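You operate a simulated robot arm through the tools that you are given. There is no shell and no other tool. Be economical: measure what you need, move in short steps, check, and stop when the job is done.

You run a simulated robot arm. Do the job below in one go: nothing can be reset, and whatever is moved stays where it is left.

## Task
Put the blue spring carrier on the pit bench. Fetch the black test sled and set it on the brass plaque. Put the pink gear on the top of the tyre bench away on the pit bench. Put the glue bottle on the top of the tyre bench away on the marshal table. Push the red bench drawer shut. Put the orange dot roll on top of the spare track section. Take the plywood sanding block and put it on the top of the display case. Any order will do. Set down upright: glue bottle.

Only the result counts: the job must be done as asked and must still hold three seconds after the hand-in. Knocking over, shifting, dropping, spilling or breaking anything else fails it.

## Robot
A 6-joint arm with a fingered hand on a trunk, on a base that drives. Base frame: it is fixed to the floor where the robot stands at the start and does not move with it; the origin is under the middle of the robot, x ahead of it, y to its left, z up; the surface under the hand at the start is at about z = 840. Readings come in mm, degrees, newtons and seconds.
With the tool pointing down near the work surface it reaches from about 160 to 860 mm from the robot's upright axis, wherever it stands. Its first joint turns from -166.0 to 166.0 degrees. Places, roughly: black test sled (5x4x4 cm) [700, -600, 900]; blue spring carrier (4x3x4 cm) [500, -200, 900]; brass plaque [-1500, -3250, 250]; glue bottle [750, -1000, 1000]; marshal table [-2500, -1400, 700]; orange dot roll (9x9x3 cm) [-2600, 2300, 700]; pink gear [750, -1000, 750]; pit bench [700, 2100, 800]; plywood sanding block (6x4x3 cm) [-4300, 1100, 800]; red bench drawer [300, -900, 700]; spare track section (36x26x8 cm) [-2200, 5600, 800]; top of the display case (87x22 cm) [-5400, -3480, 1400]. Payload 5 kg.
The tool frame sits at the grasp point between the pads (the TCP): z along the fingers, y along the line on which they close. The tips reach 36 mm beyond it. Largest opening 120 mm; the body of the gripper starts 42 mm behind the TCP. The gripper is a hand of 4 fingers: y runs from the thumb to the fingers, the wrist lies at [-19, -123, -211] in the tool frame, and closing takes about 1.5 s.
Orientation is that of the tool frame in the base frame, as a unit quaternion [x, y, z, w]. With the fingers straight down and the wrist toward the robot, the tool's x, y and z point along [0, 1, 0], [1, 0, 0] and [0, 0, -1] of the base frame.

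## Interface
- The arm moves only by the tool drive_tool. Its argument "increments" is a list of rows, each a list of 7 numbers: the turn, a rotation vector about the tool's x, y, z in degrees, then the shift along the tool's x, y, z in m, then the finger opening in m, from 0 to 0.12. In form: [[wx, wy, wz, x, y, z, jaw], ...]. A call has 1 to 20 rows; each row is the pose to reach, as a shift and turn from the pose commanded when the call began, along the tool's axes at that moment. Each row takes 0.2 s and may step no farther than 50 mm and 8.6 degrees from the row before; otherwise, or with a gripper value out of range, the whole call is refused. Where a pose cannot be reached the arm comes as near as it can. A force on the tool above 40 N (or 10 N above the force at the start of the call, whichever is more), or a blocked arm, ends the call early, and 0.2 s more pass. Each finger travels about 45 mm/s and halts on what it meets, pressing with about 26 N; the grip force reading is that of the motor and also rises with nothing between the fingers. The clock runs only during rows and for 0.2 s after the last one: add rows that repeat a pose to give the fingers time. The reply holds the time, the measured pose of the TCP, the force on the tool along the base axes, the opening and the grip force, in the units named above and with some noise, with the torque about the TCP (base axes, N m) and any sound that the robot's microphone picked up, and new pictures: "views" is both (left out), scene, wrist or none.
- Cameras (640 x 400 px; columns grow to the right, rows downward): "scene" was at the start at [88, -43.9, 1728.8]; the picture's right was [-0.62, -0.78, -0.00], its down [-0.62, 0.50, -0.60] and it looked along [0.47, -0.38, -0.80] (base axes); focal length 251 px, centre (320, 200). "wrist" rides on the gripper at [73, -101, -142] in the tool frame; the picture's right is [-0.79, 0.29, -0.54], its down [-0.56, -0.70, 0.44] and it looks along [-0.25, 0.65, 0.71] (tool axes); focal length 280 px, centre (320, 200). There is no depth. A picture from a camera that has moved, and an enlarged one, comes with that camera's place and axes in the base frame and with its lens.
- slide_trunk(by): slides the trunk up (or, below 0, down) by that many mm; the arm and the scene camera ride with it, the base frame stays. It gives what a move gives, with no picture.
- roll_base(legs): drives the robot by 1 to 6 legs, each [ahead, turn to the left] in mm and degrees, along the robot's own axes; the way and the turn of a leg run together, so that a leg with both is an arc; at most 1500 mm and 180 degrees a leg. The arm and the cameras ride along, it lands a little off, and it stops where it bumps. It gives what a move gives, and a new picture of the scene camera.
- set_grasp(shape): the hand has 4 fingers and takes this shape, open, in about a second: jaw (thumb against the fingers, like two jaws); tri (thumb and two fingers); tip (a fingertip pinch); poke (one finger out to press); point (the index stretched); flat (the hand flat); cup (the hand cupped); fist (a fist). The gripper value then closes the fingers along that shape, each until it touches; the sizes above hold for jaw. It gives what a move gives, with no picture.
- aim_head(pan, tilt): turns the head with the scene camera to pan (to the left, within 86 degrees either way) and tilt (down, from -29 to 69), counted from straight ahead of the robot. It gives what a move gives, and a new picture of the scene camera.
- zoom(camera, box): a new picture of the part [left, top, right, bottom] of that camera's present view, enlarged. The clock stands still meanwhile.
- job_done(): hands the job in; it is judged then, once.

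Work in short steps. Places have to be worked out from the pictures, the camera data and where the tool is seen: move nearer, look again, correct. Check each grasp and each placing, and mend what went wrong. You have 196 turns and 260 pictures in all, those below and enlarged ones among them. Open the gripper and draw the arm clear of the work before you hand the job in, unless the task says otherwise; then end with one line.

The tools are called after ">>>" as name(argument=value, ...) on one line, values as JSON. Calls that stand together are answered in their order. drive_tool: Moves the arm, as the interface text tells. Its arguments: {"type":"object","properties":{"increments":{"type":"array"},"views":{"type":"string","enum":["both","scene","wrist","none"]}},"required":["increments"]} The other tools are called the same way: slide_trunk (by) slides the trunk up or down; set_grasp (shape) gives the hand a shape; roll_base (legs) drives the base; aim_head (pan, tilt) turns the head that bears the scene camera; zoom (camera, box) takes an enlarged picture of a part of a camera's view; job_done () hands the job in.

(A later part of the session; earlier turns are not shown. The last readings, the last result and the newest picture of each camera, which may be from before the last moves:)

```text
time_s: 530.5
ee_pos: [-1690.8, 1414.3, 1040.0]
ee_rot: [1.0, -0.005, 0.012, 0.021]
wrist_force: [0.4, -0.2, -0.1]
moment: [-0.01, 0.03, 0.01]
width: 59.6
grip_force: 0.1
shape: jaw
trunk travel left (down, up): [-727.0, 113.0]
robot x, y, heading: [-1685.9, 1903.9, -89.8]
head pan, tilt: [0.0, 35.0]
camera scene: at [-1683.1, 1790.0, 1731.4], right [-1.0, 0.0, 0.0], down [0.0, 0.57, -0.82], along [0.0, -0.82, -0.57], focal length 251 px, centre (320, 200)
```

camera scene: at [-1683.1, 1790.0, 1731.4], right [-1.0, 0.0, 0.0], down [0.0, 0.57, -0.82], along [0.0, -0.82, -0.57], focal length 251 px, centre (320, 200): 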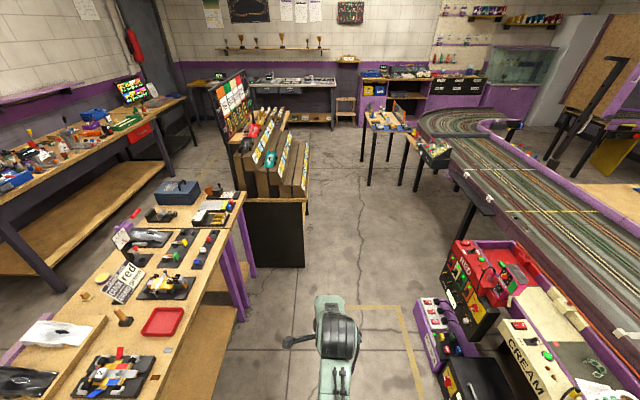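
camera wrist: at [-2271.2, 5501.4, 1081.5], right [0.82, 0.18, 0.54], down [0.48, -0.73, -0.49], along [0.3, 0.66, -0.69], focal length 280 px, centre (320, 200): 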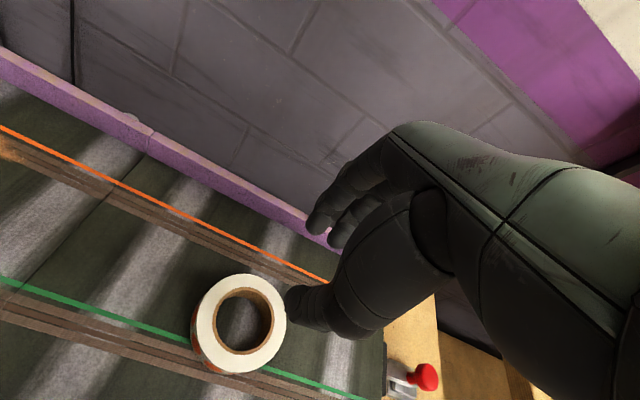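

The black desk's side is at x≈-1550 and the stations at ≈-2380, so I steer to x≈-1940.

>>> roll_base(legs=[[0, -12.5], [1180, 0], [0, 12.5], [1100, 0]])

```text
time_s: 545.0
ee_pos: [-1927.5, -912.8, 1041.0]
ee_rot: [1.0, -0.008, 0.012, 0.021]
wrist_force: [0.8, -0.6, 0.6]
moment: [0.01, 0.05, 0.01]
width: 59.7
grip_force: 0.2
shape: jaw
trunk travel left (down, up): [-727.0, 113.0]
robot x, y, heading: [-1918.9, -419.2, -89.9]
head pan, tilt: [0.0, 35.0]
camera scene: at [-1917.5, -537.2, 1731.4], right [-1.0, 0.0, 0.0], down [0.0, 0.57, -0.82], along [0.0, -0.82, -0.57], focal length 251 px, centre (320, 200)
```

scene: 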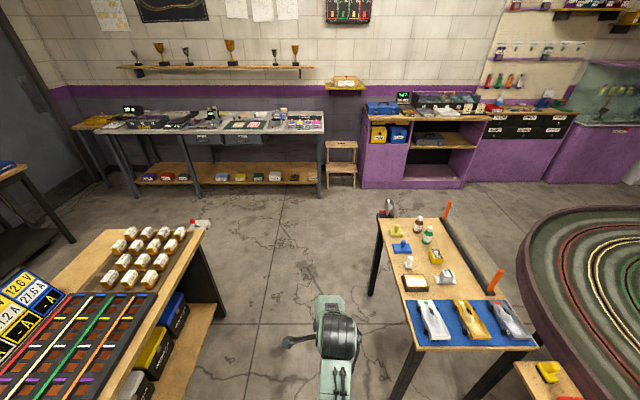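

I continue past the marshal table, then turn west.

>>> roll_base(legs=[[0, 4], [1450, 0], [450, 0], [0, -94], [1200, 0]])

>>> aim_head(pan=-25, tilt=25)

>>> aim_head(pan=35, tilt=20)

```text
time_s: 566.9
ee_pos: [-3415.7, -2410.6, 1040.6]
ee_rot: [0.717, -0.697, -0.006, 0.023]
wrist_force: [0.1, -0.4, -0.1]
moment: [0.0, -0.04, 0.01]
width: 59.7
grip_force: 0.2
shape: jaw
trunk travel left (down, up): [-727.0, 113.0]
robot x, y, heading: [-2926.8, -2403.4, -177.7]
head pan, tilt: [0.0, 35.0]
camera scene: at [-3042.9, -2402.0, 1731.4], right [-0.04, 1.0, 0.0], down [0.57, 0.02, -0.82], along [-0.82, -0.04, -0.57], focal length 251 px, centre (320, 200)
```

scene: 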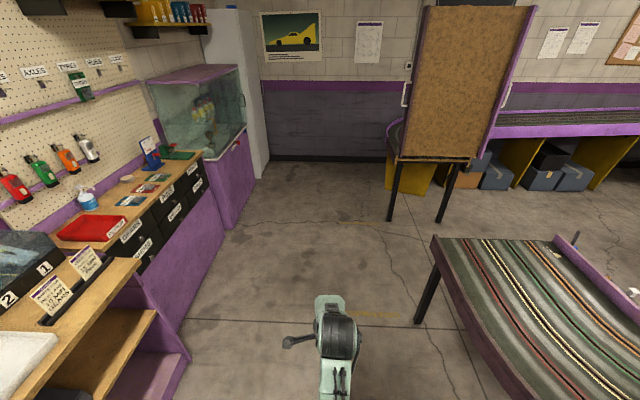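

```text
time_s: 567.8
ee_pos: [-3415.9, -2410.8, 1040.8]
ee_rot: [0.717, -0.697, -0.005, 0.024]
wrist_force: [-0.5, -0.6, 0.0]
moment: [0.01, 0.03, 0.04]
width: 59.7
grip_force: 0.1
shape: jaw
trunk travel left (down, up): [-727.0, 113.0]
robot x, y, heading: [-2926.7, -2401.3, -177.9]
head pan, tilt: [-25.0, 25.0]
camera scene: at [-3039.9, -2363.0, 1747.1], right [0.38, 0.92, 0.0], down [0.39, -0.16, -0.91], along [-0.84, 0.35, -0.42], focal length 251 px, centre (320, 200)
```

scene: 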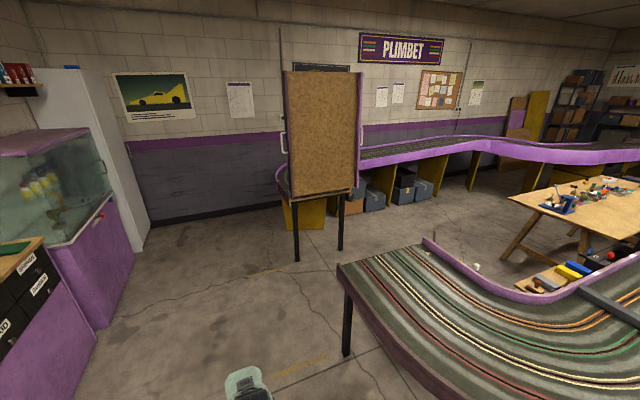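

```text
time_s: 569.1
ee_pos: [-3416.2, -2410.8, 1039.4]
ee_rot: [0.717, -0.697, -0.006, 0.024]
wrist_force: [1.1, -0.1, -0.3]
moment: [-0.01, 0.01, 0.01]
width: 59.6
grip_force: 0.1
shape: jaw
trunk travel left (down, up): [-727.0, 113.0]
robot x, y, heading: [-2926.3, -2397.7, -177.6]
head pan, tilt: [35.0, 20.0]
camera scene: at [-3028.9, -2454.7, 1755.2], right [-0.61, 0.79, 0.0], down [0.27, 0.21, -0.94], along [-0.75, -0.57, -0.34], focal length 251 px, centre (320, 200)
```

scene: 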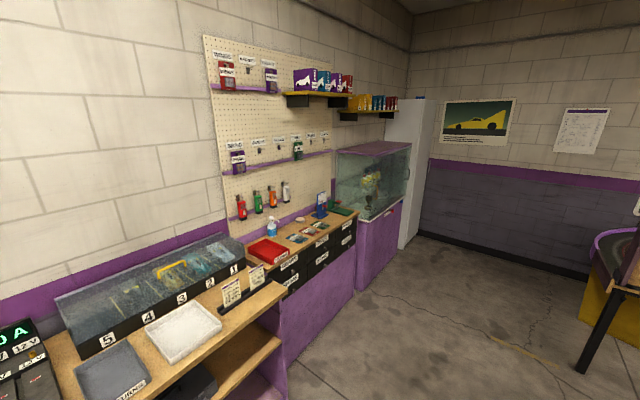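

The raised bridge leaves a gap at x −4042…−5217 into the infield. I drive west, then north through the gap.

>>> roll_base(legs=[[1450, 0], [250, 0], [0, -88], [1300, 0]])

>>> aim_head(pan=-15, tilt=30)

```text
time_s: 589.8
ee_pos: [-4752.7, -657.9, 1040.1]
ee_rot: [-0.035, 0.999, 0.02, -0.013]
wrist_force: [0.4, 1.7, 0.1]
moment: [-0.01, -0.02, 0.02]
width: 59.9
grip_force: 0.1
shape: jaw
trunk travel left (down, up): [-727.0, 113.0]
robot x, y, heading: [-4719.9, -1148.2, 94.6]
head pan, tilt: [35.0, 20.0]
camera scene: at [-4782.8, -1044.1, 1755.2], right [0.77, 0.64, 0.0], down [0.22, -0.26, -0.94], along [-0.6, 0.72, -0.34], focal length 251 px, centre (320, 200)
```

scene: 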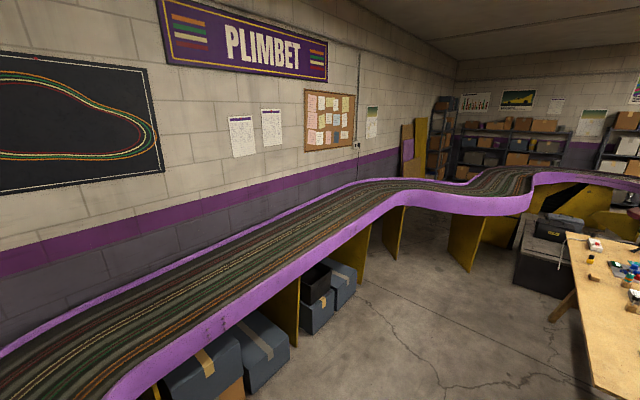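

```text
time_s: 590.9
ee_pos: [-4752.7, -657.7, 1040.5]
ee_rot: [-0.035, 0.999, 0.02, -0.013]
wrist_force: [0.5, -0.5, 0.4]
moment: [-0.02, -0.03, 0.02]
width: 59.9
grip_force: 0.1
shape: jaw
trunk travel left (down, up): [-727.0, 113.0]
robot x, y, heading: [-4723.3, -1149.3, 94.7]
head pan, tilt: [-15.0, 30.0]
camera scene: at [-4707.3, -1026.5, 1739.2], right [0.98, -0.18, 0.0], down [-0.09, -0.49, -0.87], along [0.15, 0.85, -0.5], focal length 251 px, centre (320, 200)
```

scene: 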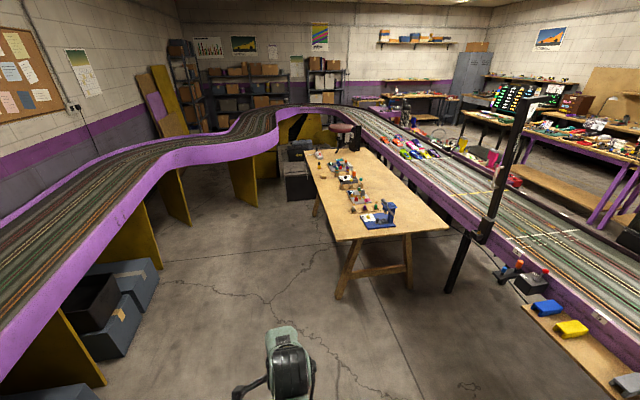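

I zoom in on the infield table to identify the sanding block.

>>> zoom(camera="scene", box=[295, 130, 455, 230])

```text
4.00 times, centred on (375, 180) of scene
camera zoom: at [-4707.3, -1026.5, 1739.2], right [0.98, -0.18, 0.0], down [-0.09, -0.49, -0.87], along [0.15, 0.85, -0.5], focal length 1004 px, centre (100, 280)
```

zoom: 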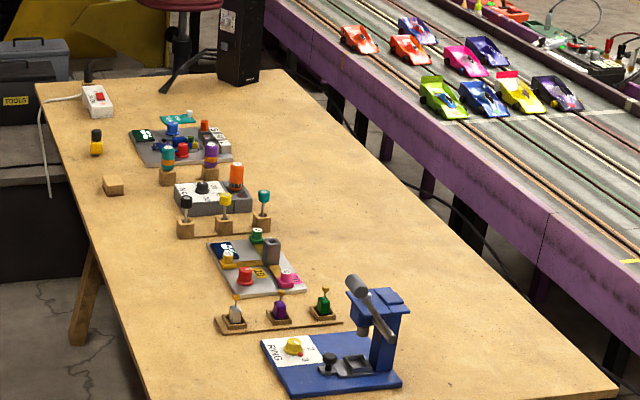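

The plywood block is at about (-4313,1035). I drive to (-4980,1035) and turn to face it.

>>> roll_base(legs=[[0, 2], [1450, 0], [745, 0], [0, -96.5]])

>>> aim_head(pan=0, tilt=48)

>>> zoom(camera="scene", box=[200, 120, 440, 270])

```text
time_s: 607.9
ee_pos: [-4478.8, 1024.3, 1039.6]
ee_rot: [0.694, 0.719, 0.023, 0.005]
wrist_force: [1.4, 0.3, -0.5]
moment: [0.0, 0.04, -0.04]
width: 59.8
grip_force: 0.1
shape: jaw
trunk travel left (down, up): [-727.0, 113.0]
robot x, y, heading: [-4969.9, 1007.1, 3.0]
head pan, tilt: [-15.0, 30.0]
camera scene: at [-4851.6, 994.2, 1739.2], right [-0.21, -0.98, 0.0], down [-0.49, 0.11, -0.87], along [0.85, -0.18, -0.5], focal length 251 px, centre (320, 200)
```

scene: 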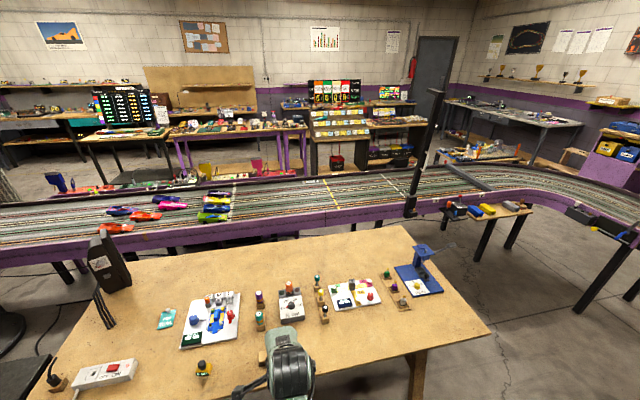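

```text
time_s: 608.7
ee_pos: [-4478.9, 1024.4, 1039.8]
ee_rot: [0.694, 0.719, 0.023, 0.006]
wrist_force: [-0.5, -0.1, 0.5]
moment: [-0.01, 0.02, -0.02]
width: 59.7
grip_force: 0.0
shape: jaw
trunk travel left (down, up): [-727.0, 113.0]
robot x, y, heading: [-4964.4, 1011.7, 2.6]
head pan, tilt: [0.0, 48.0]
camera scene: at [-4861.3, 1017.1, 1712.4], right [0.05, -1.0, 0.0], down [-0.74, -0.04, -0.67], along [0.67, 0.03, -0.74], focal length 251 px, centre (320, 200)
```

scene: 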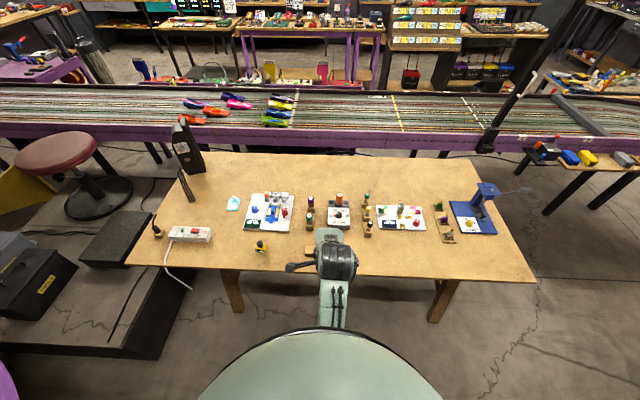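

```text
2.67 times, centred on (320, 195) of scene
camera zoom: at [-4861.3, 1017.1, 1712.4], right [0.05, -1.0, 0.0], down [-0.74, -0.04, -0.67], along [0.67, 0.03, -0.74], focal length 670 px, centre (320, 213)
```

zoom: 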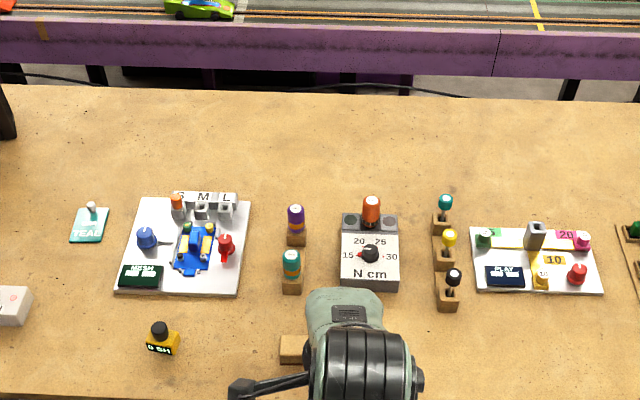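

>>> drive_tool(increments=[[0, 0, 0, -0.01, 0, 0, 0.07], [0, 0, 0, -0.02, 0.03, 0, 0.08]], views="wrist")

>>> zoom(camera="wrist", box=[140, 100, 380, 250])

```text
time_s: 609.3
ee_pos: [-4446.2, 1003.6, 1040.9]
ee_rot: [0.694, 0.719, 0.023, 0.005]
wrist_force: [0.6, 0.8, -0.3]
moment: [0.04, 0.01, 0.06]
width: 79.3
grip_force: 0.0
shape: jaw
trunk travel left (down, up): [-727.0, 113.0]
robot x, y, heading: [-4970.4, 1009.1, 3.0]
head pan, tilt: [0.0, 48.0]
camera wrist: at [-4555.8, 1070.0, 1183.1], right [0.29, -0.79, 0.53], down [-0.66, -0.57, -0.48], along [0.69, -0.21, -0.69], focal length 280 px, centre (320, 200)
```

wrist: 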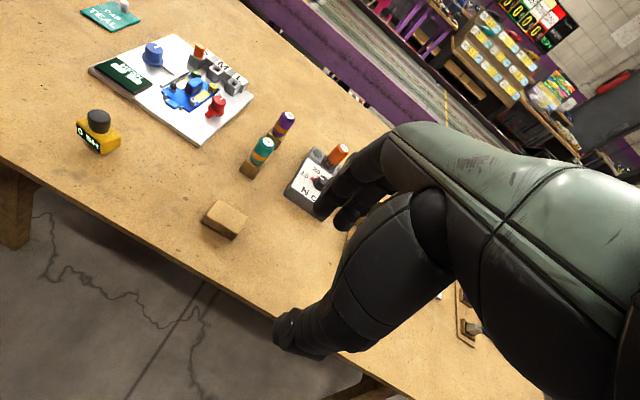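

```text
2.67 times, centred on (260, 175) of wrist
camera zoom: at [-4555.8, 1070.0, 1183.1], right [0.29, -0.79, 0.53], down [-0.66, -0.57, -0.48], along [0.69, -0.21, -0.69], focal length 748 px, centre (480, 267)
```

zoom: 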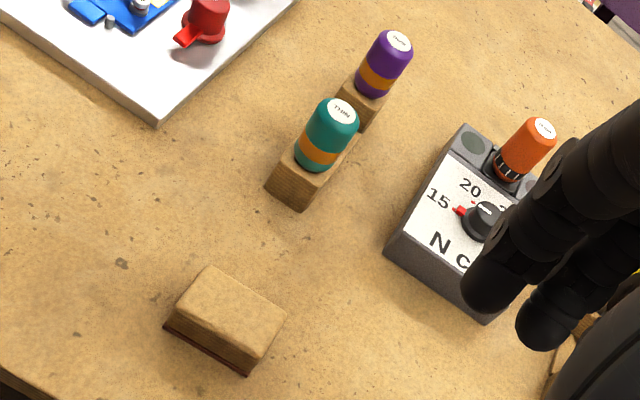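

The block's long side lies along y. I move above the estimate (-4293,1080) down to z≈920 and look again.

>>> drive_tool(increments=[[0, 0, 0, 0.015, 0.035, 0.02, 0.08], [0, 0, 0, 0.03, 0.07, 0.04, 0.08], [0, 0, 0, 0.045, 0.105, 0.06, 0.08], [0, 0, 0, 0.06, 0.135, 0.085, 0.08], [0, 0, 0, 0.07, 0.156, 0.115, 0.08], [0, 0, 0, 0.07, 0.156, 0.115, 0.08]], views="wrist")

>>> zoom(camera="wrist", box=[120, 200, 360, 350])

```text
time_s: 610.7
ee_pos: [-4291.1, 1081.5, 934.6]
ee_rot: [0.694, 0.719, 0.024, 0.007]
wrist_force: [0.0, -0.5, -0.9]
moment: [-0.01, -0.02, 0.01]
width: 79.8
grip_force: 0.0
shape: jaw
trunk travel left (down, up): [-727.0, 113.0]
robot x, y, heading: [-4970.5, 1008.8, 2.8]
head pan, tilt: [0.0, 48.0]
camera wrist: at [-4401.1, 1147.4, 1076.6], right [0.29, -0.79, 0.53], down [-0.66, -0.57, -0.49], along [0.69, -0.21, -0.69], focal length 280 px, centre (320, 200)
```

wrist: 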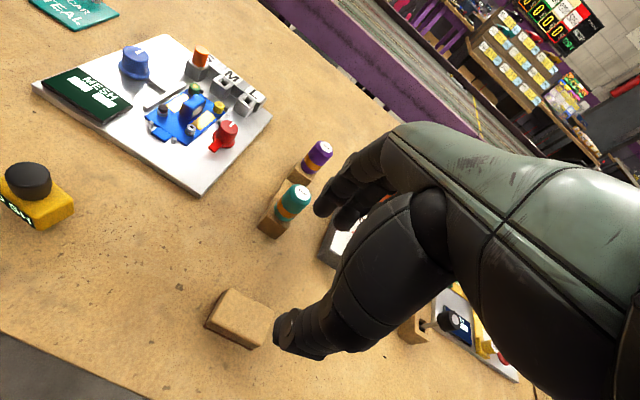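

```text
2.67 times, centred on (240, 275) of wrist
camera zoom: at [-4401.1, 1147.4, 1076.6], right [0.29, -0.79, 0.53], down [-0.66, -0.57, -0.49], along [0.69, -0.21, -0.69], focal length 748 px, centre (533, 0)
```

zoom: 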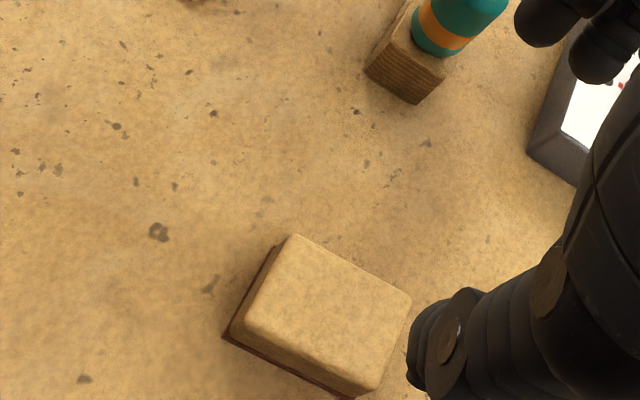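

Triangulated: block center ≈(-4304,1077), top z≈773. I correct and descend to z≈789.

>>> drive_tool(increments=[[0, 0, 0, -0.005, -0.014, 0.03, 0.08], [0, 0, 0, -0.005, -0.014, 0.07, 0.08], [0, 0, 0, -0.005, -0.014, 0.1, 0.08], [0, 0, 0, -0.005, -0.014, 0.125, 0.08], [0, 0, 0, -0.005, -0.014, 0.145, 0.08], [0, 0, 0, -0.005, -0.014, 0.145, 0.08]], views="wrist")

>>> zoom(camera="wrist", box=[180, 180, 420, 330])

```text
time_s: 612.1
ee_pos: [-4297.8, 1081.2, 789.3]
ee_rot: [0.694, 0.719, 0.024, 0.007]
wrist_force: [1.4, 0.2, 0.1]
moment: [0.01, -0.02, 0.06]
width: 79.6
grip_force: 0.1
shape: jaw
trunk travel left (down, up): [-727.0, 113.0]
robot x, y, heading: [-4974.0, 1011.3, 2.8]
head pan, tilt: [0.0, 48.0]
camera wrist: at [-4408.0, 1147.3, 929.5], right [0.29, -0.79, 0.53], down [-0.66, -0.57, -0.49], along [0.69, -0.21, -0.69], focal length 280 px, centre (320, 200)
```

wrist: 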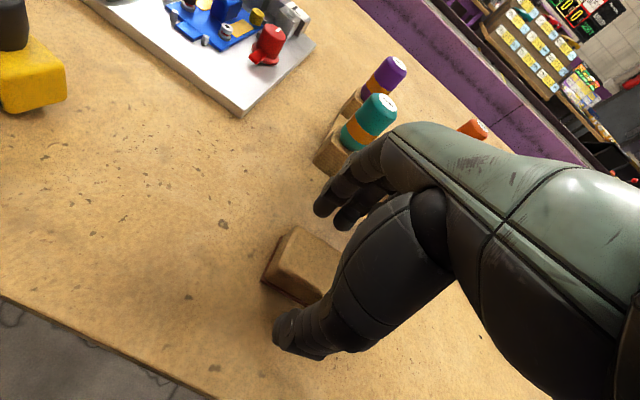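

```text
2.67 times, centred on (300, 255) of wrist
camera zoom: at [-4408.0, 1147.3, 929.5], right [0.29, -0.79, 0.53], down [-0.66, -0.57, -0.49], along [0.69, -0.21, -0.69], focal length 748 px, centre (373, 53)
```

zoom: 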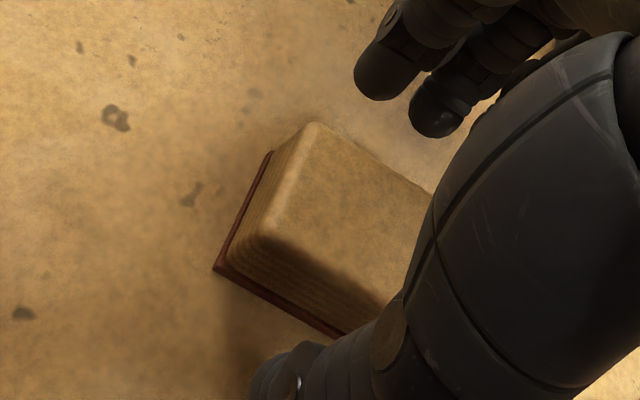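

Nearly centered; small shift, lower 5 mm and close.

>>> drive_tool(increments=[[0, 0, 0, 0.005, -0.004, 0.004, 0.08], [0, 0, 0, 0.005, -0.004, 0.005, 0.065], [0, 0, 0, 0.005, -0.004, 0.005, 0.05], [0, 0, 0, 0.005, -0.004, 0.005, 0.035], [0, 0, 0, 0.005, -0.004, 0.005, 0.02], [0, 0, 0, 0.005, -0.004, 0.005, 0.02], [0, 0, 0, 0.005, -0.004, 0.005, 0.02], [0, 0, 0, 0.005, -0.004, 0.005, 0.02]], views="wrist")

>>> drive_tool(increments=[[0, 0, 0, 0, 0, -0.02, 0.02], [0, 0, 0, 0, 0, -0.06, 0.02], [0, 0, 0, 0, 0, -0.1, 0.02], [0, 0, 0, 0, 0, -0.14, 0.02], [0, 0, 0, 0, 0, -0.18, 0.02]], views="wrist")

```text
time_s: 613.9
ee_pos: [-4300.8, 1087.5, 783.1]
ee_rot: [0.694, 0.719, 0.023, 0.006]
wrist_force: [0.5, 0.2, -0.5]
moment: [-0.01, -0.03, 0.0]
width: 34.8
grip_force: 25.7
shape: jaw
trunk travel left (down, up): [-727.0, 113.0]
robot x, y, heading: [-4972.3, 1004.7, 2.9]
head pan, tilt: [0.0, 48.0]
camera wrist: at [-4411.4, 1152.7, 924.2], right [0.29, -0.79, 0.53], down [-0.66, -0.57, -0.49], along [0.69, -0.21, -0.69], focal length 280 px, centre (320, 200)
```

wrist: 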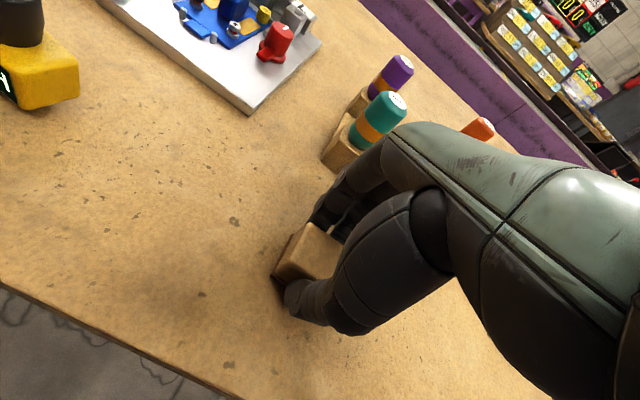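

```text
time_s: 615.1
ee_pos: [-4312.6, 1082.8, 964.7]
ee_rot: [0.695, 0.719, 0.023, 0.006]
wrist_force: [-0.2, -0.2, -0.3]
moment: [-0.03, -0.03, 0.01]
width: 34.7
grip_force: 26.3
shape: jaw
trunk travel left (down, up): [-727.0, 113.0]
robot x, y, heading: [-4968.4, 1009.2, 3.1]
head pan, tilt: [0.0, 48.0]
camera wrist: at [-4422.0, 1148.9, 1105.5], right [0.29, -0.79, 0.53], down [-0.66, -0.57, -0.48], along [0.69, -0.21, -0.69], focal length 280 px, centre (320, 200)
```

wrist: 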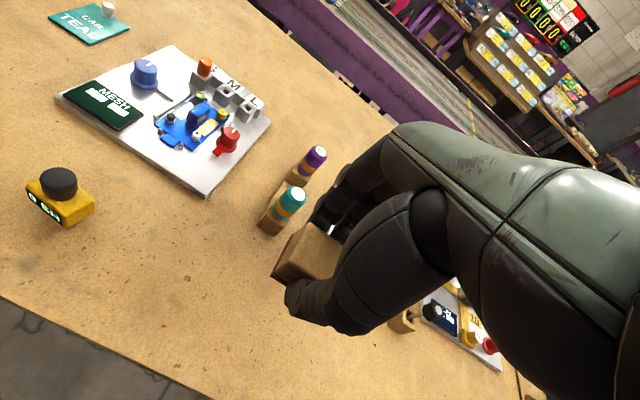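

The block is held. I tuck a bit, raise the trunk fully, and test how high the hand can go (the display top is at z≈1400).

>>> slide_trunk(by=112)

>>> drive_tool(increments=[[0, 0, 0, 0, -0.04, -0.02, 0.02], [0, 0, 0, 0, -0.08, -0.04, 0.02], [0, 0, 0, 0, -0.1, -0.08, 0.02], [0, 0, 0, 0, -0.12, -0.12, 0.02], [0, 0, 0, 0, -0.12, -0.165, 0.02], [0, 0, 0, 0, -0.12, -0.21, 0.02], [0, 0, 0, 0, -0.12, -0.25, 0.02], [0, 0, 0, 0, -0.12, -0.29, 0.02], [0, 0, 0, 0, -0.12, -0.33, 0.02]], views="none")

```text
time_s: 616.5
ee_pos: [-4312.9, 1084.1, 1076.1]
ee_rot: [0.694, 0.719, 0.023, 0.006]
wrist_force: [0.6, 0.2, -1.2]
moment: [0.01, -0.01, 0.01]
width: 34.5
grip_force: 25.7
shape: jaw
trunk travel left (down, up): [-839.0, 1.0]
robot x, y, heading: [-4970.0, 1010.2, 2.9]
head pan, tilt: [0.0, 48.0]
```

```text
time_s: 618.5
ee_pos: [-4380.2, 1073.4, 1292.6]
ee_rot: [0.694, 0.719, 0.029, 0.01]
wrist_force: [0.4, -0.2, -0.3]
moment: [0.01, 0.05, 0.0]
width: 34.5
grip_force: 26.3
shape: jaw
out of reach, approached as far as the arm can: row 6, 7, 8, 9
trunk travel left (down, up): [-839.0, 1.0]
robot x, y, heading: [-4968.3, 1009.9, 2.6]
head pan, tilt: [0.0, 48.0]
```

Pointing down it tops out at z≈1293. I tilt the hand forward by 50° while rising to see the reachable height.

>>> drive_tool(increments=[[-8, 0, 0, 0, 0.015, -0.02, 0.02], [-16, 0, 0, 0, 0.03, -0.045, 0.02], [-24, 0, 0, 0, 0.05, -0.07, 0.02], [-32, 0, 0, 0, 0.07, -0.1, 0.02], [-40, 0, 0, 0, 0.085, -0.13, 0.02], [-48, 0, 0, 0, 0.1, -0.16, 0.02], [-50, 0, 0, 0, 0.1, -0.19, 0.02], [-50, 0, 0, 0, 0.1, -0.22, 0.02]], views="scene")

```text
time_s: 620.3
ee_pos: [-4299.0, 1073.1, 1509.6]
ee_rot: [0.627, 0.642, 0.325, 0.299]
wrist_force: [0.2, 0.3, 0.0]
moment: [0.01, 0.01, 0.02]
width: 34.3
grip_force: 25.9
shape: jaw
trunk travel left (down, up): [-839.0, 1.0]
robot x, y, heading: [-4966.3, 1010.9, 2.8]
head pan, tilt: [0.0, 48.0]
camera scene: at [-4860.4, 1017.1, 1824.2], right [0.05, -1.0, 0.0], down [-0.74, -0.04, -0.67], along [0.67, 0.03, -0.74], focal length 251 px, centre (320, 200)
```

scene: 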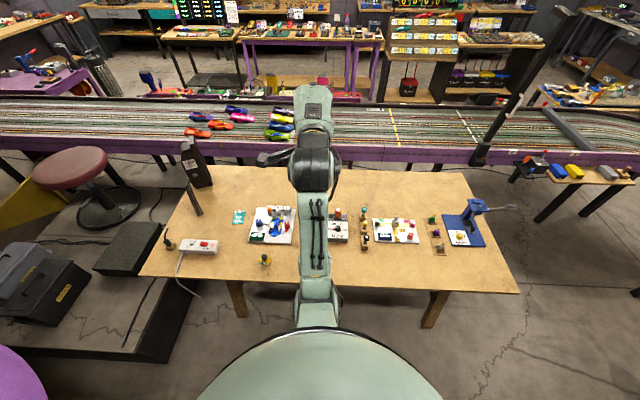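

Tilted by 50° the hand reaches z≈1510 easily, so the placement is feasible. I return to a tucked vertical pose and drive back out through the gap toward the display case.

>>> drive_tool(increments=[[5, 0, 0, 0, -0.04, 0.009, 0.02], [10, 0, 0, 0, -0.08, 0.018, 0.02], [15, 0, 0, 0, -0.12, 0.028, 0.02], [20, 0, 0, 0, -0.16, 0.037, 0.02], [25, 0, 0, 0, -0.2, 0.046, 0.02], [30, 0, 0, 0, -0.24, 0.055, 0.02], [35, 0, 0, 0, -0.28, 0.064, 0.02], [40, 0, 0, 0, -0.32, 0.074, 0.02], [45, 0, 0, 0, -0.36, 0.083, 0.02], [50, 0, 0, 0, -0.4, 0.092, 0.02]], views="none")

>>> roll_base(legs=[[0, -86.5], [1450, 0], [750, 0], [900, 0]])

>>> aim_head(pan=-30, tilt=25)

```text
time_s: 622.5
ee_pos: [-4469.4, 1076.9, 1135.6]
ee_rot: [0.694, 0.72, 0.023, 0.006]
wrist_force: [-0.1, -0.1, -1.1]
moment: [0.03, -0.04, -0.03]
width: 34.4
grip_force: 25.9
shape: jaw
trunk travel left (down, up): [-839.0, 1.0]
robot x, y, heading: [-4971.7, 1005.4, 2.8]
head pan, tilt: [0.0, 48.0]
```

```text
time_s: 638.6
ee_pos: [-4790.5, -1641.9, 1135.1]
ee_rot: [1.0, 0.008, 0.011, 0.021]
wrist_force: [-0.4, 0.3, -0.6]
moment: [0.0, -0.03, 0.02]
width: 34.0
grip_force: 25.9
shape: jaw
trunk travel left (down, up): [-839.0, 1.0]
robot x, y, heading: [-4849.6, -1139.2, -90.7]
head pan, tilt: [0.0, 48.0]
stopped in leg 3: the robot was blocked; the commanded pose is now the measured one
camera scene: at [-4847.5, -1246.5, 1824.3], right [-1.0, 0.01, 0.0], down [0.01, 0.74, -0.67], along [-0.01, -0.67, -0.74], focal length 251 px, centre (320, 200)
```

scene: 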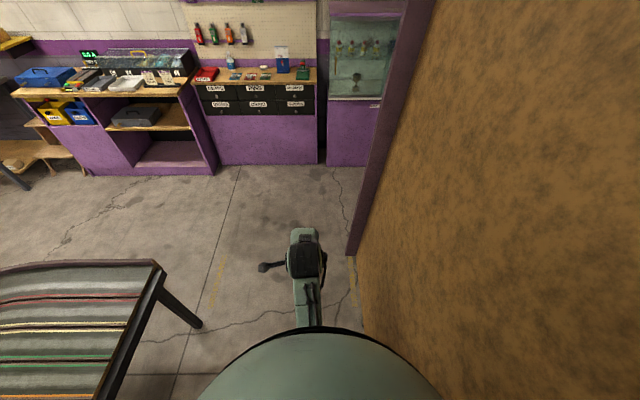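

```text
time_s: 639.6
ee_pos: [-4790.7, -1641.9, 1134.8]
ee_rot: [1.0, 0.009, 0.011, 0.021]
wrist_force: [-0.8, -0.3, 0.0]
moment: [0.03, -0.03, 0.0]
width: 34.1
grip_force: 26.1
shape: jaw
trunk travel left (down, up): [-839.0, 1.0]
robot x, y, heading: [-4847.1, -1135.7, -90.4]
head pan, tilt: [-30.0, 25.0]
camera scene: at [-4892.5, -1246.4, 1859.1], right [-0.86, 0.51, 0.0], down [0.21, 0.36, -0.91], along [-0.46, -0.78, -0.42], focal length 251 px, centre (320, 200)
```

scene: 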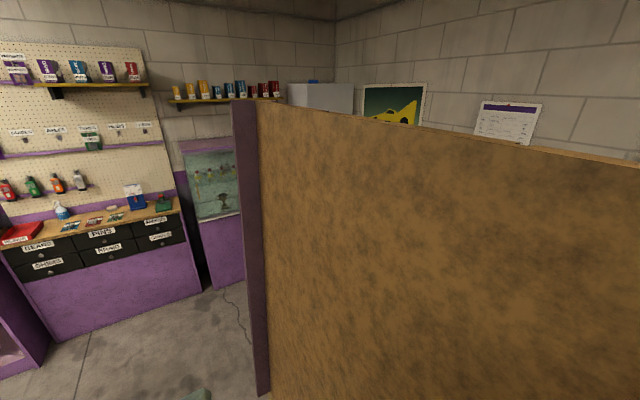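

I brushed the raised bridge board with my right side. I turn left 10° to move my front away from it, and continue out.

>>> roll_base(legs=[[0, 10], [700, 0], [500, 0]])

>>> aim_head(pan=-84, tilt=20)

>>> aim_head(pan=-35, tilt=20)

```text
time_s: 641.7
ee_pos: [-4707.9, -1620.9, 1134.7]
ee_rot: [0.996, 0.091, 0.014, 0.019]
wrist_force: [-0.1, -0.1, -0.1]
moment: [0.02, -0.04, 0.0]
width: 33.7
grip_force: 25.9
shape: jaw
trunk travel left (down, up): [-839.0, 1.0]
robot x, y, heading: [-4840.9, -1133.1, -88.7]
head pan, tilt: [-30.0, 25.0]
stopped in leg 2: the robot was blocked; the commanded pose is now the measured one
camera scene: at [-4886.8, -1242.0, 1859.1], right [-0.88, 0.48, 0.0], down [0.2, 0.37, -0.91], along [-0.43, -0.8, -0.42], focal length 251 px, centre (320, 200)
```

scene: 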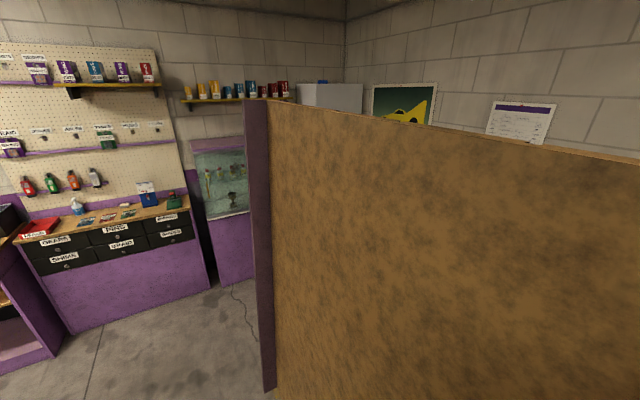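

```text
time_s: 642.9
ee_pos: [-4708.1, -1620.4, 1135.2]
ee_rot: [0.996, 0.091, 0.013, 0.019]
wrist_force: [0.3, -0.2, -0.7]
moment: [-0.01, -0.01, -0.02]
width: 33.7
grip_force: 26.0
shape: jaw
trunk travel left (down, up): [-839.0, 1.0]
robot x, y, heading: [-4838.6, -1133.3, -88.7]
head pan, tilt: [-84.0, 20.0]
camera scene: at [-4933.2, -1173.0, 1867.2], right [-0.13, 0.99, 0.0], down [0.34, 0.04, -0.94], along [-0.93, -0.12, -0.34], focal length 251 px, centre (320, 200)
```

scene: 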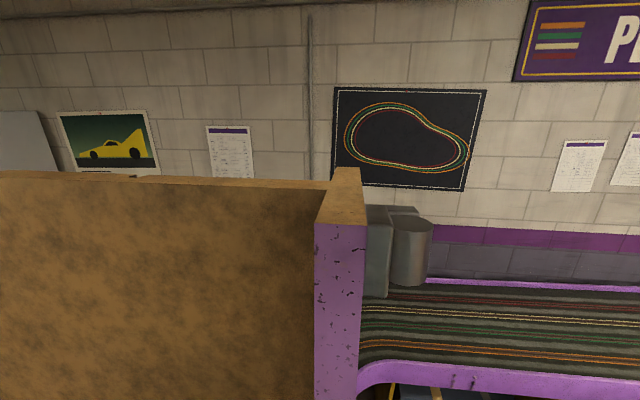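

```text
time_s: 644.1
ee_pos: [-4707.6, -1620.2, 1134.7]
ee_rot: [0.996, 0.091, 0.012, 0.019]
wrist_force: [1.0, -0.4, -0.2]
moment: [0.0, -0.01, 0.0]
width: 34.1
grip_force: 26.0
shape: jaw
trunk travel left (down, up): [-839.0, 1.0]
robot x, y, heading: [-4841.8, -1134.7, -88.3]
head pan, tilt: [-35.0, 20.0]
camera scene: at [-4892.6, -1238.3, 1867.2], right [-0.83, 0.55, 0.0], down [0.19, 0.28, -0.94], along [-0.52, -0.78, -0.34], focal length 251 px, centre (320, 200)
```

scene: 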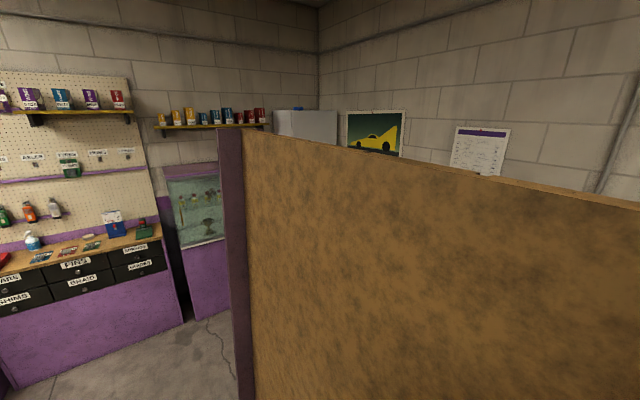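

I back up, shift about 150 mm to the east, and try again.

>>> roll_base(legs=[[-500, 0], [0, 20], [470, 0], [0, -21]])

```text
time_s: 652.4
ee_pos: [-4562.3, -1546.4, 1135.2]
ee_rot: [0.996, 0.081, 0.012, 0.019]
wrist_force: [-0.2, -0.3, -0.3]
moment: [-0.01, 0.02, 0.0]
width: 33.8
grip_force: 26.2
shape: jaw
trunk travel left (down, up): [-839.0, 1.0]
robot x, y, heading: [-4686.8, -1057.3, -89.7]
head pan, tilt: [-35.0, 20.0]
camera scene: at [-4739.5, -1161.4, 1867.2], right [-0.82, 0.57, 0.0], down [0.19, 0.28, -0.94], along [-0.54, -0.77, -0.34], focal length 251 px, centre (320, 200)
```

scene: 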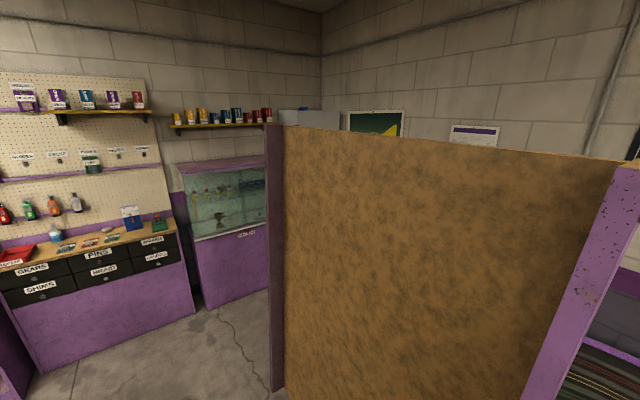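

Now x≈-4687, clear of the board. I drive out to y≈-2400.

>>> roll_base(legs=[[1330, 0], [0, -60]])

>>> aim_head(pan=30, tilt=25)

>>> aim_head(pan=-84, tilt=20)

```text
time_s: 663.0
ee_pos: [-5045.4, -2758.5, 1135.4]
ee_rot: [0.899, -0.436, 0.001, 0.023]
wrist_force: [0.3, 0.5, -0.5]
moment: [-0.01, -0.01, 0.0]
width: 33.8
grip_force: 25.7
shape: jaw
trunk travel left (down, up): [-839.0, 1.0]
robot x, y, heading: [-4678.0, -2410.1, -150.9]
head pan, tilt: [-35.0, 20.0]
camera scene: at [-4796.3, -2417.4, 1867.2], right [0.1, 0.99, 0.0], down [0.34, -0.03, -0.94], along [-0.93, 0.09, -0.34], focal length 251 px, centre (320, 200)
```

scene: 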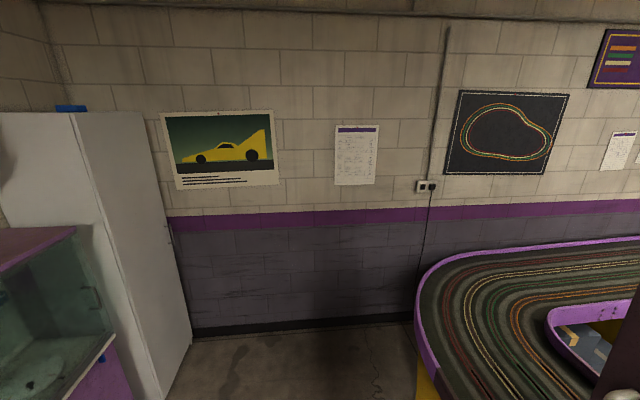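

```text
time_s: 664.4
ee_pos: [-5045.1, -2759.3, 1133.7]
ee_rot: [0.899, -0.436, 0.001, 0.023]
wrist_force: [1.4, -0.3, -0.1]
moment: [0.0, 0.01, 0.06]
width: 33.9
grip_force: 25.9
shape: jaw
trunk travel left (down, up): [-839.0, 1.0]
robot x, y, heading: [-4676.0, -2414.9, -150.8]
head pan, tilt: [30.0, 25.0]
camera scene: at [-4751.0, -2505.8, 1859.1], right [-0.86, 0.51, 0.0], down [0.22, 0.36, -0.91], along [-0.46, -0.78, -0.42], focal length 251 px, centre (320, 200)
```

scene: 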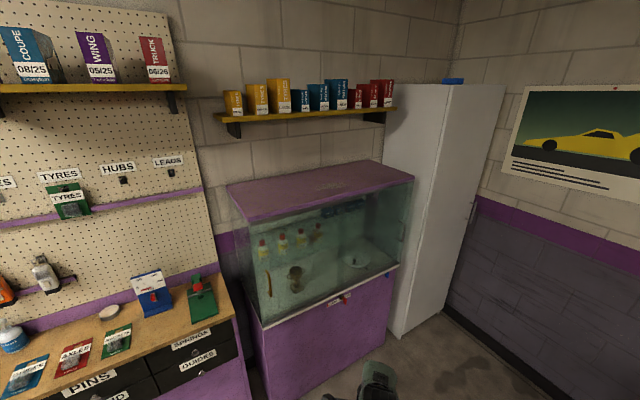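

```text
time_s: 666.3
ee_pos: [-5045.3, -2758.8, 1135.1]
ee_rot: [0.899, -0.437, 0.001, 0.025]
wrist_force: [0.3, -0.3, -0.4]
moment: [0.0, 0.0, 0.03]
width: 33.5
grip_force: 26.6
shape: jaw
trunk travel left (down, up): [-839.0, 1.0]
robot x, y, heading: [-4678.2, -2412.2, -150.6]
head pan, tilt: [-84.0, 20.0]
camera scene: at [-4757.4, -2350.7, 1867.2], right [0.82, 0.58, 0.0], down [0.2, -0.28, -0.94], along [-0.54, 0.77, -0.34], focal length 251 px, centre (320, 200)
```

scene: 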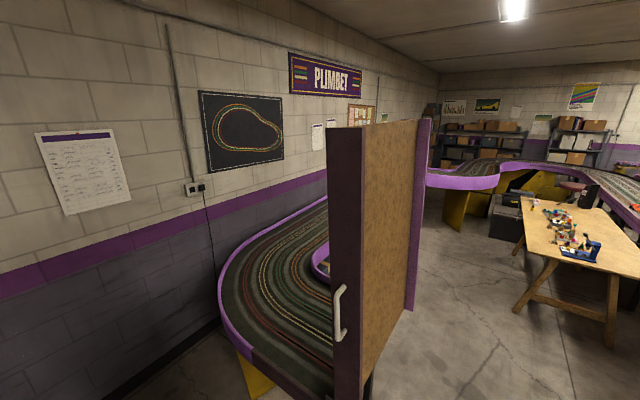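

The display case top spans x≈-4935…-5835 with its front edge near y≈-3345. I drive to about (-5385,-2690) and face it.

>>> roll_base(legs=[[0, -7.5], [750, 0], [0, 67]])

>>> aim_head(pan=0, tilt=35)

```text
time_s: 674.9
ee_pos: [-5289.1, -3187.4, 1134.8]
ee_rot: [0.998, 0.053, 0.012, 0.02]
wrist_force: [-0.4, 0.1, -0.6]
moment: [0.0, -0.02, 0.02]
width: 34.0
grip_force: 25.9
shape: jaw
trunk travel left (down, up): [-839.0, 1.0]
robot x, y, heading: [-5383.3, -2690.1, -92.9]
head pan, tilt: [-84.0, 20.0]
camera scene: at [-5478.2, -2724.4, 1867.2], right [-0.05, 1.0, 0.0], down [0.34, 0.02, -0.94], along [-0.94, -0.05, -0.34], focal length 251 px, centre (320, 200)
```

scene: 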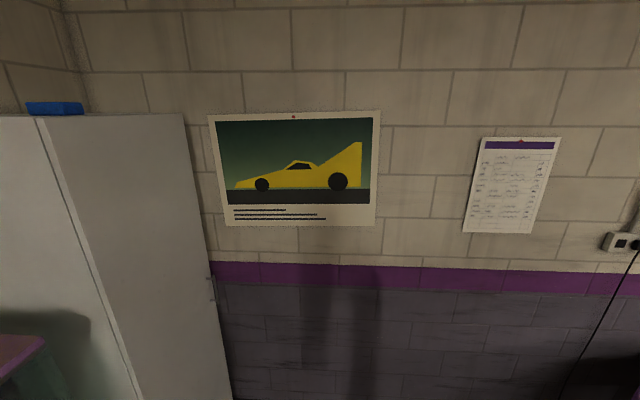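

```text
time_s: 676.4
ee_pos: [-5286.2, -3186.6, 1135.6]
ee_rot: [0.998, 0.053, 0.012, 0.02]
wrist_force: [1.0, -0.2, -0.8]
moment: [0.01, 0.0, -0.02]
width: 33.7
grip_force: 26.3
shape: jaw
trunk travel left (down, up): [-839.0, 1.0]
robot x, y, heading: [-5385.0, -2692.5, -93.0]
head pan, tilt: [0.0, 35.0]
camera scene: at [-5389.7, -2807.3, 1843.4], right [-1.0, 0.05, 0.0], down [0.03, 0.57, -0.82], along [-0.04, -0.82, -0.57], focal length 251 px, centre (320, 200)
```

scene: 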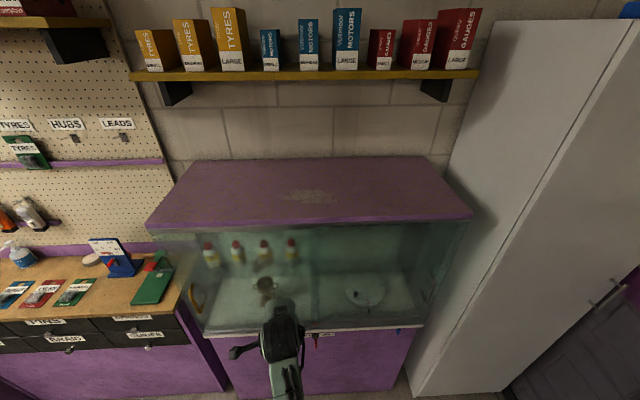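

The lid's top is at z≈1410–1420, its middle near (-5400,-3490). I first raise the hand with a 40° forward tilt to z≈1480 in front of the case.

>>> drive_tool(increments=[[0, 0, 0, 0, 0, -0.04, 0.02], [0, 0, 0, 0, 0, -0.08, 0.02], [0, 0, 0, 0, 0.01, -0.12, 0.02], [0, 0, 0, 0, 0.02, -0.15, 0.02], [-8, 0, 0, 0, 0.03, -0.19, 0.02], [-16, 0, 0, 0, 0.035, -0.23, 0.02], [-24, 0, 0, 0, 0.04, -0.27, 0.02], [-32, 0, 0, 0, 0.045, -0.31, 0.02], [-40, 0, 0, 0, 0.05, -0.345, 0.02], [-40, 0, 0, 0, 0.05, -0.36, 0.02]])

```text
time_s: 678.6
ee_pos: [-5277.5, -3291.1, 1490.4]
ee_rot: [0.931, 0.046, 0.03, 0.361]
wrist_force: [0.3, -0.2, 0.3]
moment: [0.01, 0.0, 0.03]
width: 33.7
grip_force: 25.2
shape: jaw
out of reach, approached as far as the arm can: row 4, 5, 6, 7, 8, 9, 10
trunk travel left (down, up): [-839.0, 1.0]
robot x, y, heading: [-5382.5, -2691.7, -92.8]
head pan, tilt: [0.0, 35.0]
camera scene: at [-5389.3, -2807.8, 1843.3], right [-1.0, 0.05, 0.0], down [0.03, 0.57, -0.82], along [-0.04, -0.82, -0.57], focal length 251 px, centre (320, 200)
camera wrist: at [-5224.8, -3112.0, 1530.7], right [-0.81, 0.07, 0.58], down [-0.56, 0.16, -0.81], along [-0.15, -0.98, -0.09], focal length 280 px, centre (320, 200)
```

scene: 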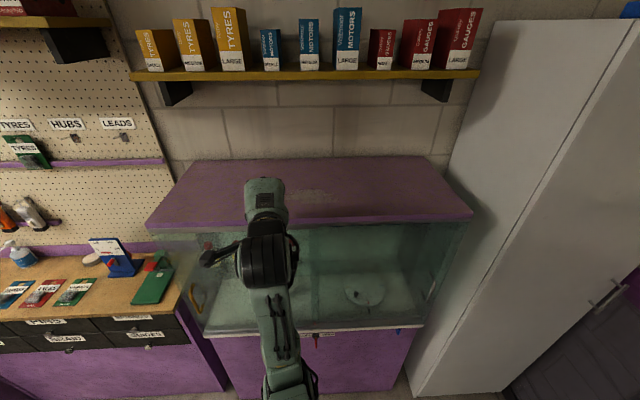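
wrist: 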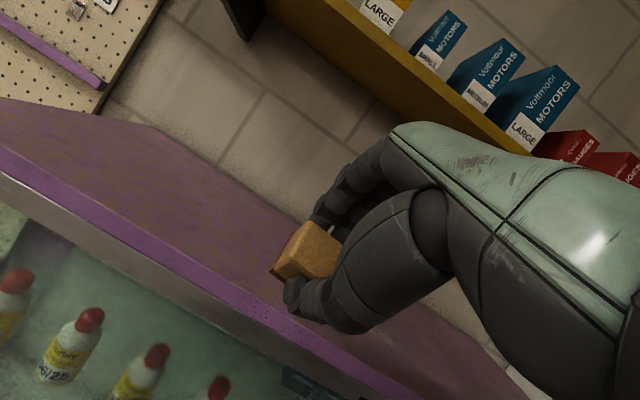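

The lid's top is at z≈1418, clear below the block. I roll forward 110 mm so the block comes over the lid.

>>> roll_base(legs=[[110, 0]])

>>> drive_tool(increments=[[0, 0, 0, 0, 0.02, 0.017, 0.02], [0, 0, 0, 0, 0.025, 0.03, 0.02]])

```text
time_s: 679.9
ee_pos: [-5284.8, -3397.7, 1490.6]
ee_rot: [0.931, 0.044, 0.029, 0.36]
wrist_force: [1.2, -0.6, -0.9]
moment: [-0.01, 0.0, -0.02]
width: 33.4
grip_force: 25.7
shape: jaw
trunk travel left (down, up): [-839.0, 1.0]
robot x, y, heading: [-5389.4, -2804.1, -93.2]
head pan, tilt: [0.0, 35.0]
camera scene: at [-5395.5, -2915.5, 1843.5], right [-1.0, 0.05, 0.0], down [0.03, 0.57, -0.82], along [-0.04, -0.82, -0.57], focal length 251 px, centre (320, 200)
```

scene: 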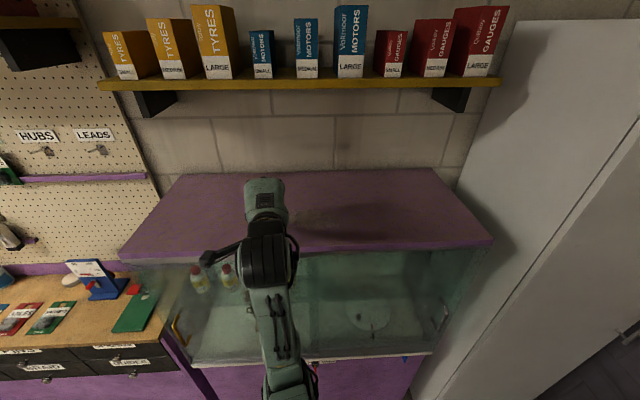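

```text
time_s: 680.5
ee_pos: [-5279.7, -3439.6, 1486.1]
ee_rot: [0.931, 0.045, 0.031, 0.361]
wrist_force: [-0.7, 0.7, 0.3]
moment: [-0.02, -0.04, 0.0]
width: 33.6
grip_force: 26.2
shape: jaw
trunk travel left (down, up): [-839.0, 1.0]
robot x, y, heading: [-5390.5, -2798.8, -92.6]
head pan, tilt: [0.0, 35.0]
camera scene: at [-5395.6, -2917.0, 1843.4], right [-1.0, 0.05, 0.0], down [0.03, 0.57, -0.82], along [-0.04, -0.82, -0.57], focal length 251 px, centre (320, 200)
camera wrist: at [-5226.5, -3261.7, 1525.9], right [-0.81, 0.07, 0.58], down [-0.56, 0.16, -0.81], along [-0.15, -0.98, -0.09], focal length 280 px, centre (320, 200)
```

scene: 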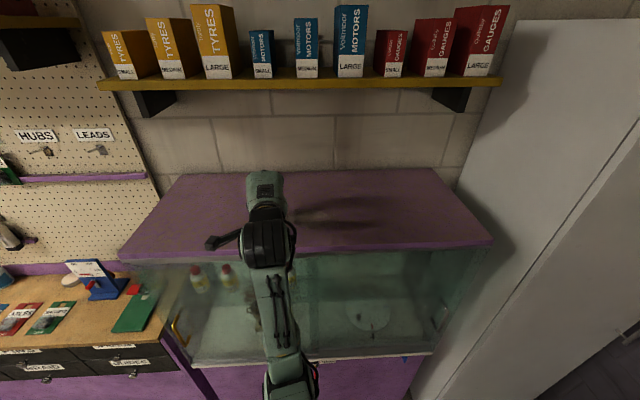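
wrist: 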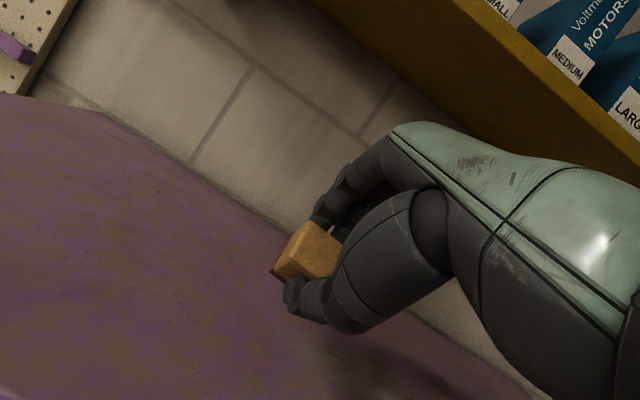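

Over the lid. I lower straight down in 4 mm steps until contact.

>>> drive_tool(increments=[[0, 0, 0, 0, -0.0027, 0.003, 0.02], [0, 0, 0, 0, -0.0054, 0.006, 0.02], [0, 0, 0, 0, -0.008, 0.009, 0.02], [0, 0, 0, 0, -0.0107, 0.012, 0.02], [0, 0, 0, 0, -0.0134, 0.015, 0.02], [0, 0, 0, 0, -0.016, 0.018, 0.02], [0, 0, 0, 0, -0.0187, 0.021, 0.02], [0, 0, 0, 0, -0.0214, 0.024, 0.02], [0, 0, 0, 0, -0.024, 0.027, 0.02], [0, 0, 0, 0, -0.0267, 0.03, 0.02], [0, 0, 0, 0, -0.0294, 0.033, 0.02]], views="wrist")

```text
time_s: 682.9
ee_pos: [-5280.4, -3437.2, 1443.1]
ee_rot: [0.93, 0.046, 0.031, 0.363]
wrist_force: [0.7, -2.0, 14.4]
moment: [-0.13, 0.02, 0.08]
width: 35.4
grip_force: 25.7
shape: jaw
trunk travel left (down, up): [-839.0, 1.0]
robot x, y, heading: [-5389.1, -2802.4, -93.0]
head pan, tilt: [0.0, 35.0]
camera wrist: at [-5227.0, -3258.6, 1483.5], right [-0.82, 0.07, 0.57], down [-0.56, 0.16, -0.81], along [-0.15, -0.99, -0.09], focal length 280 px, centre (320, 200)
```

wrist: 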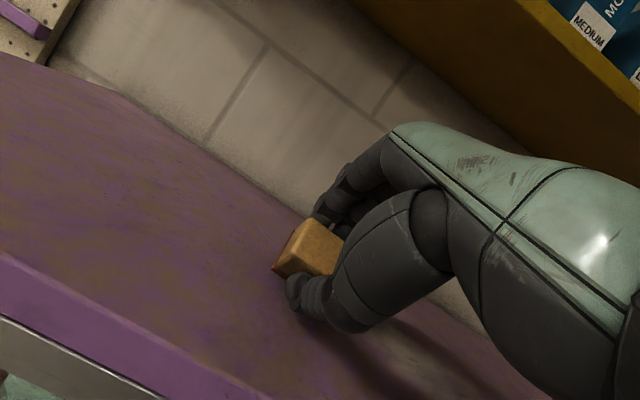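

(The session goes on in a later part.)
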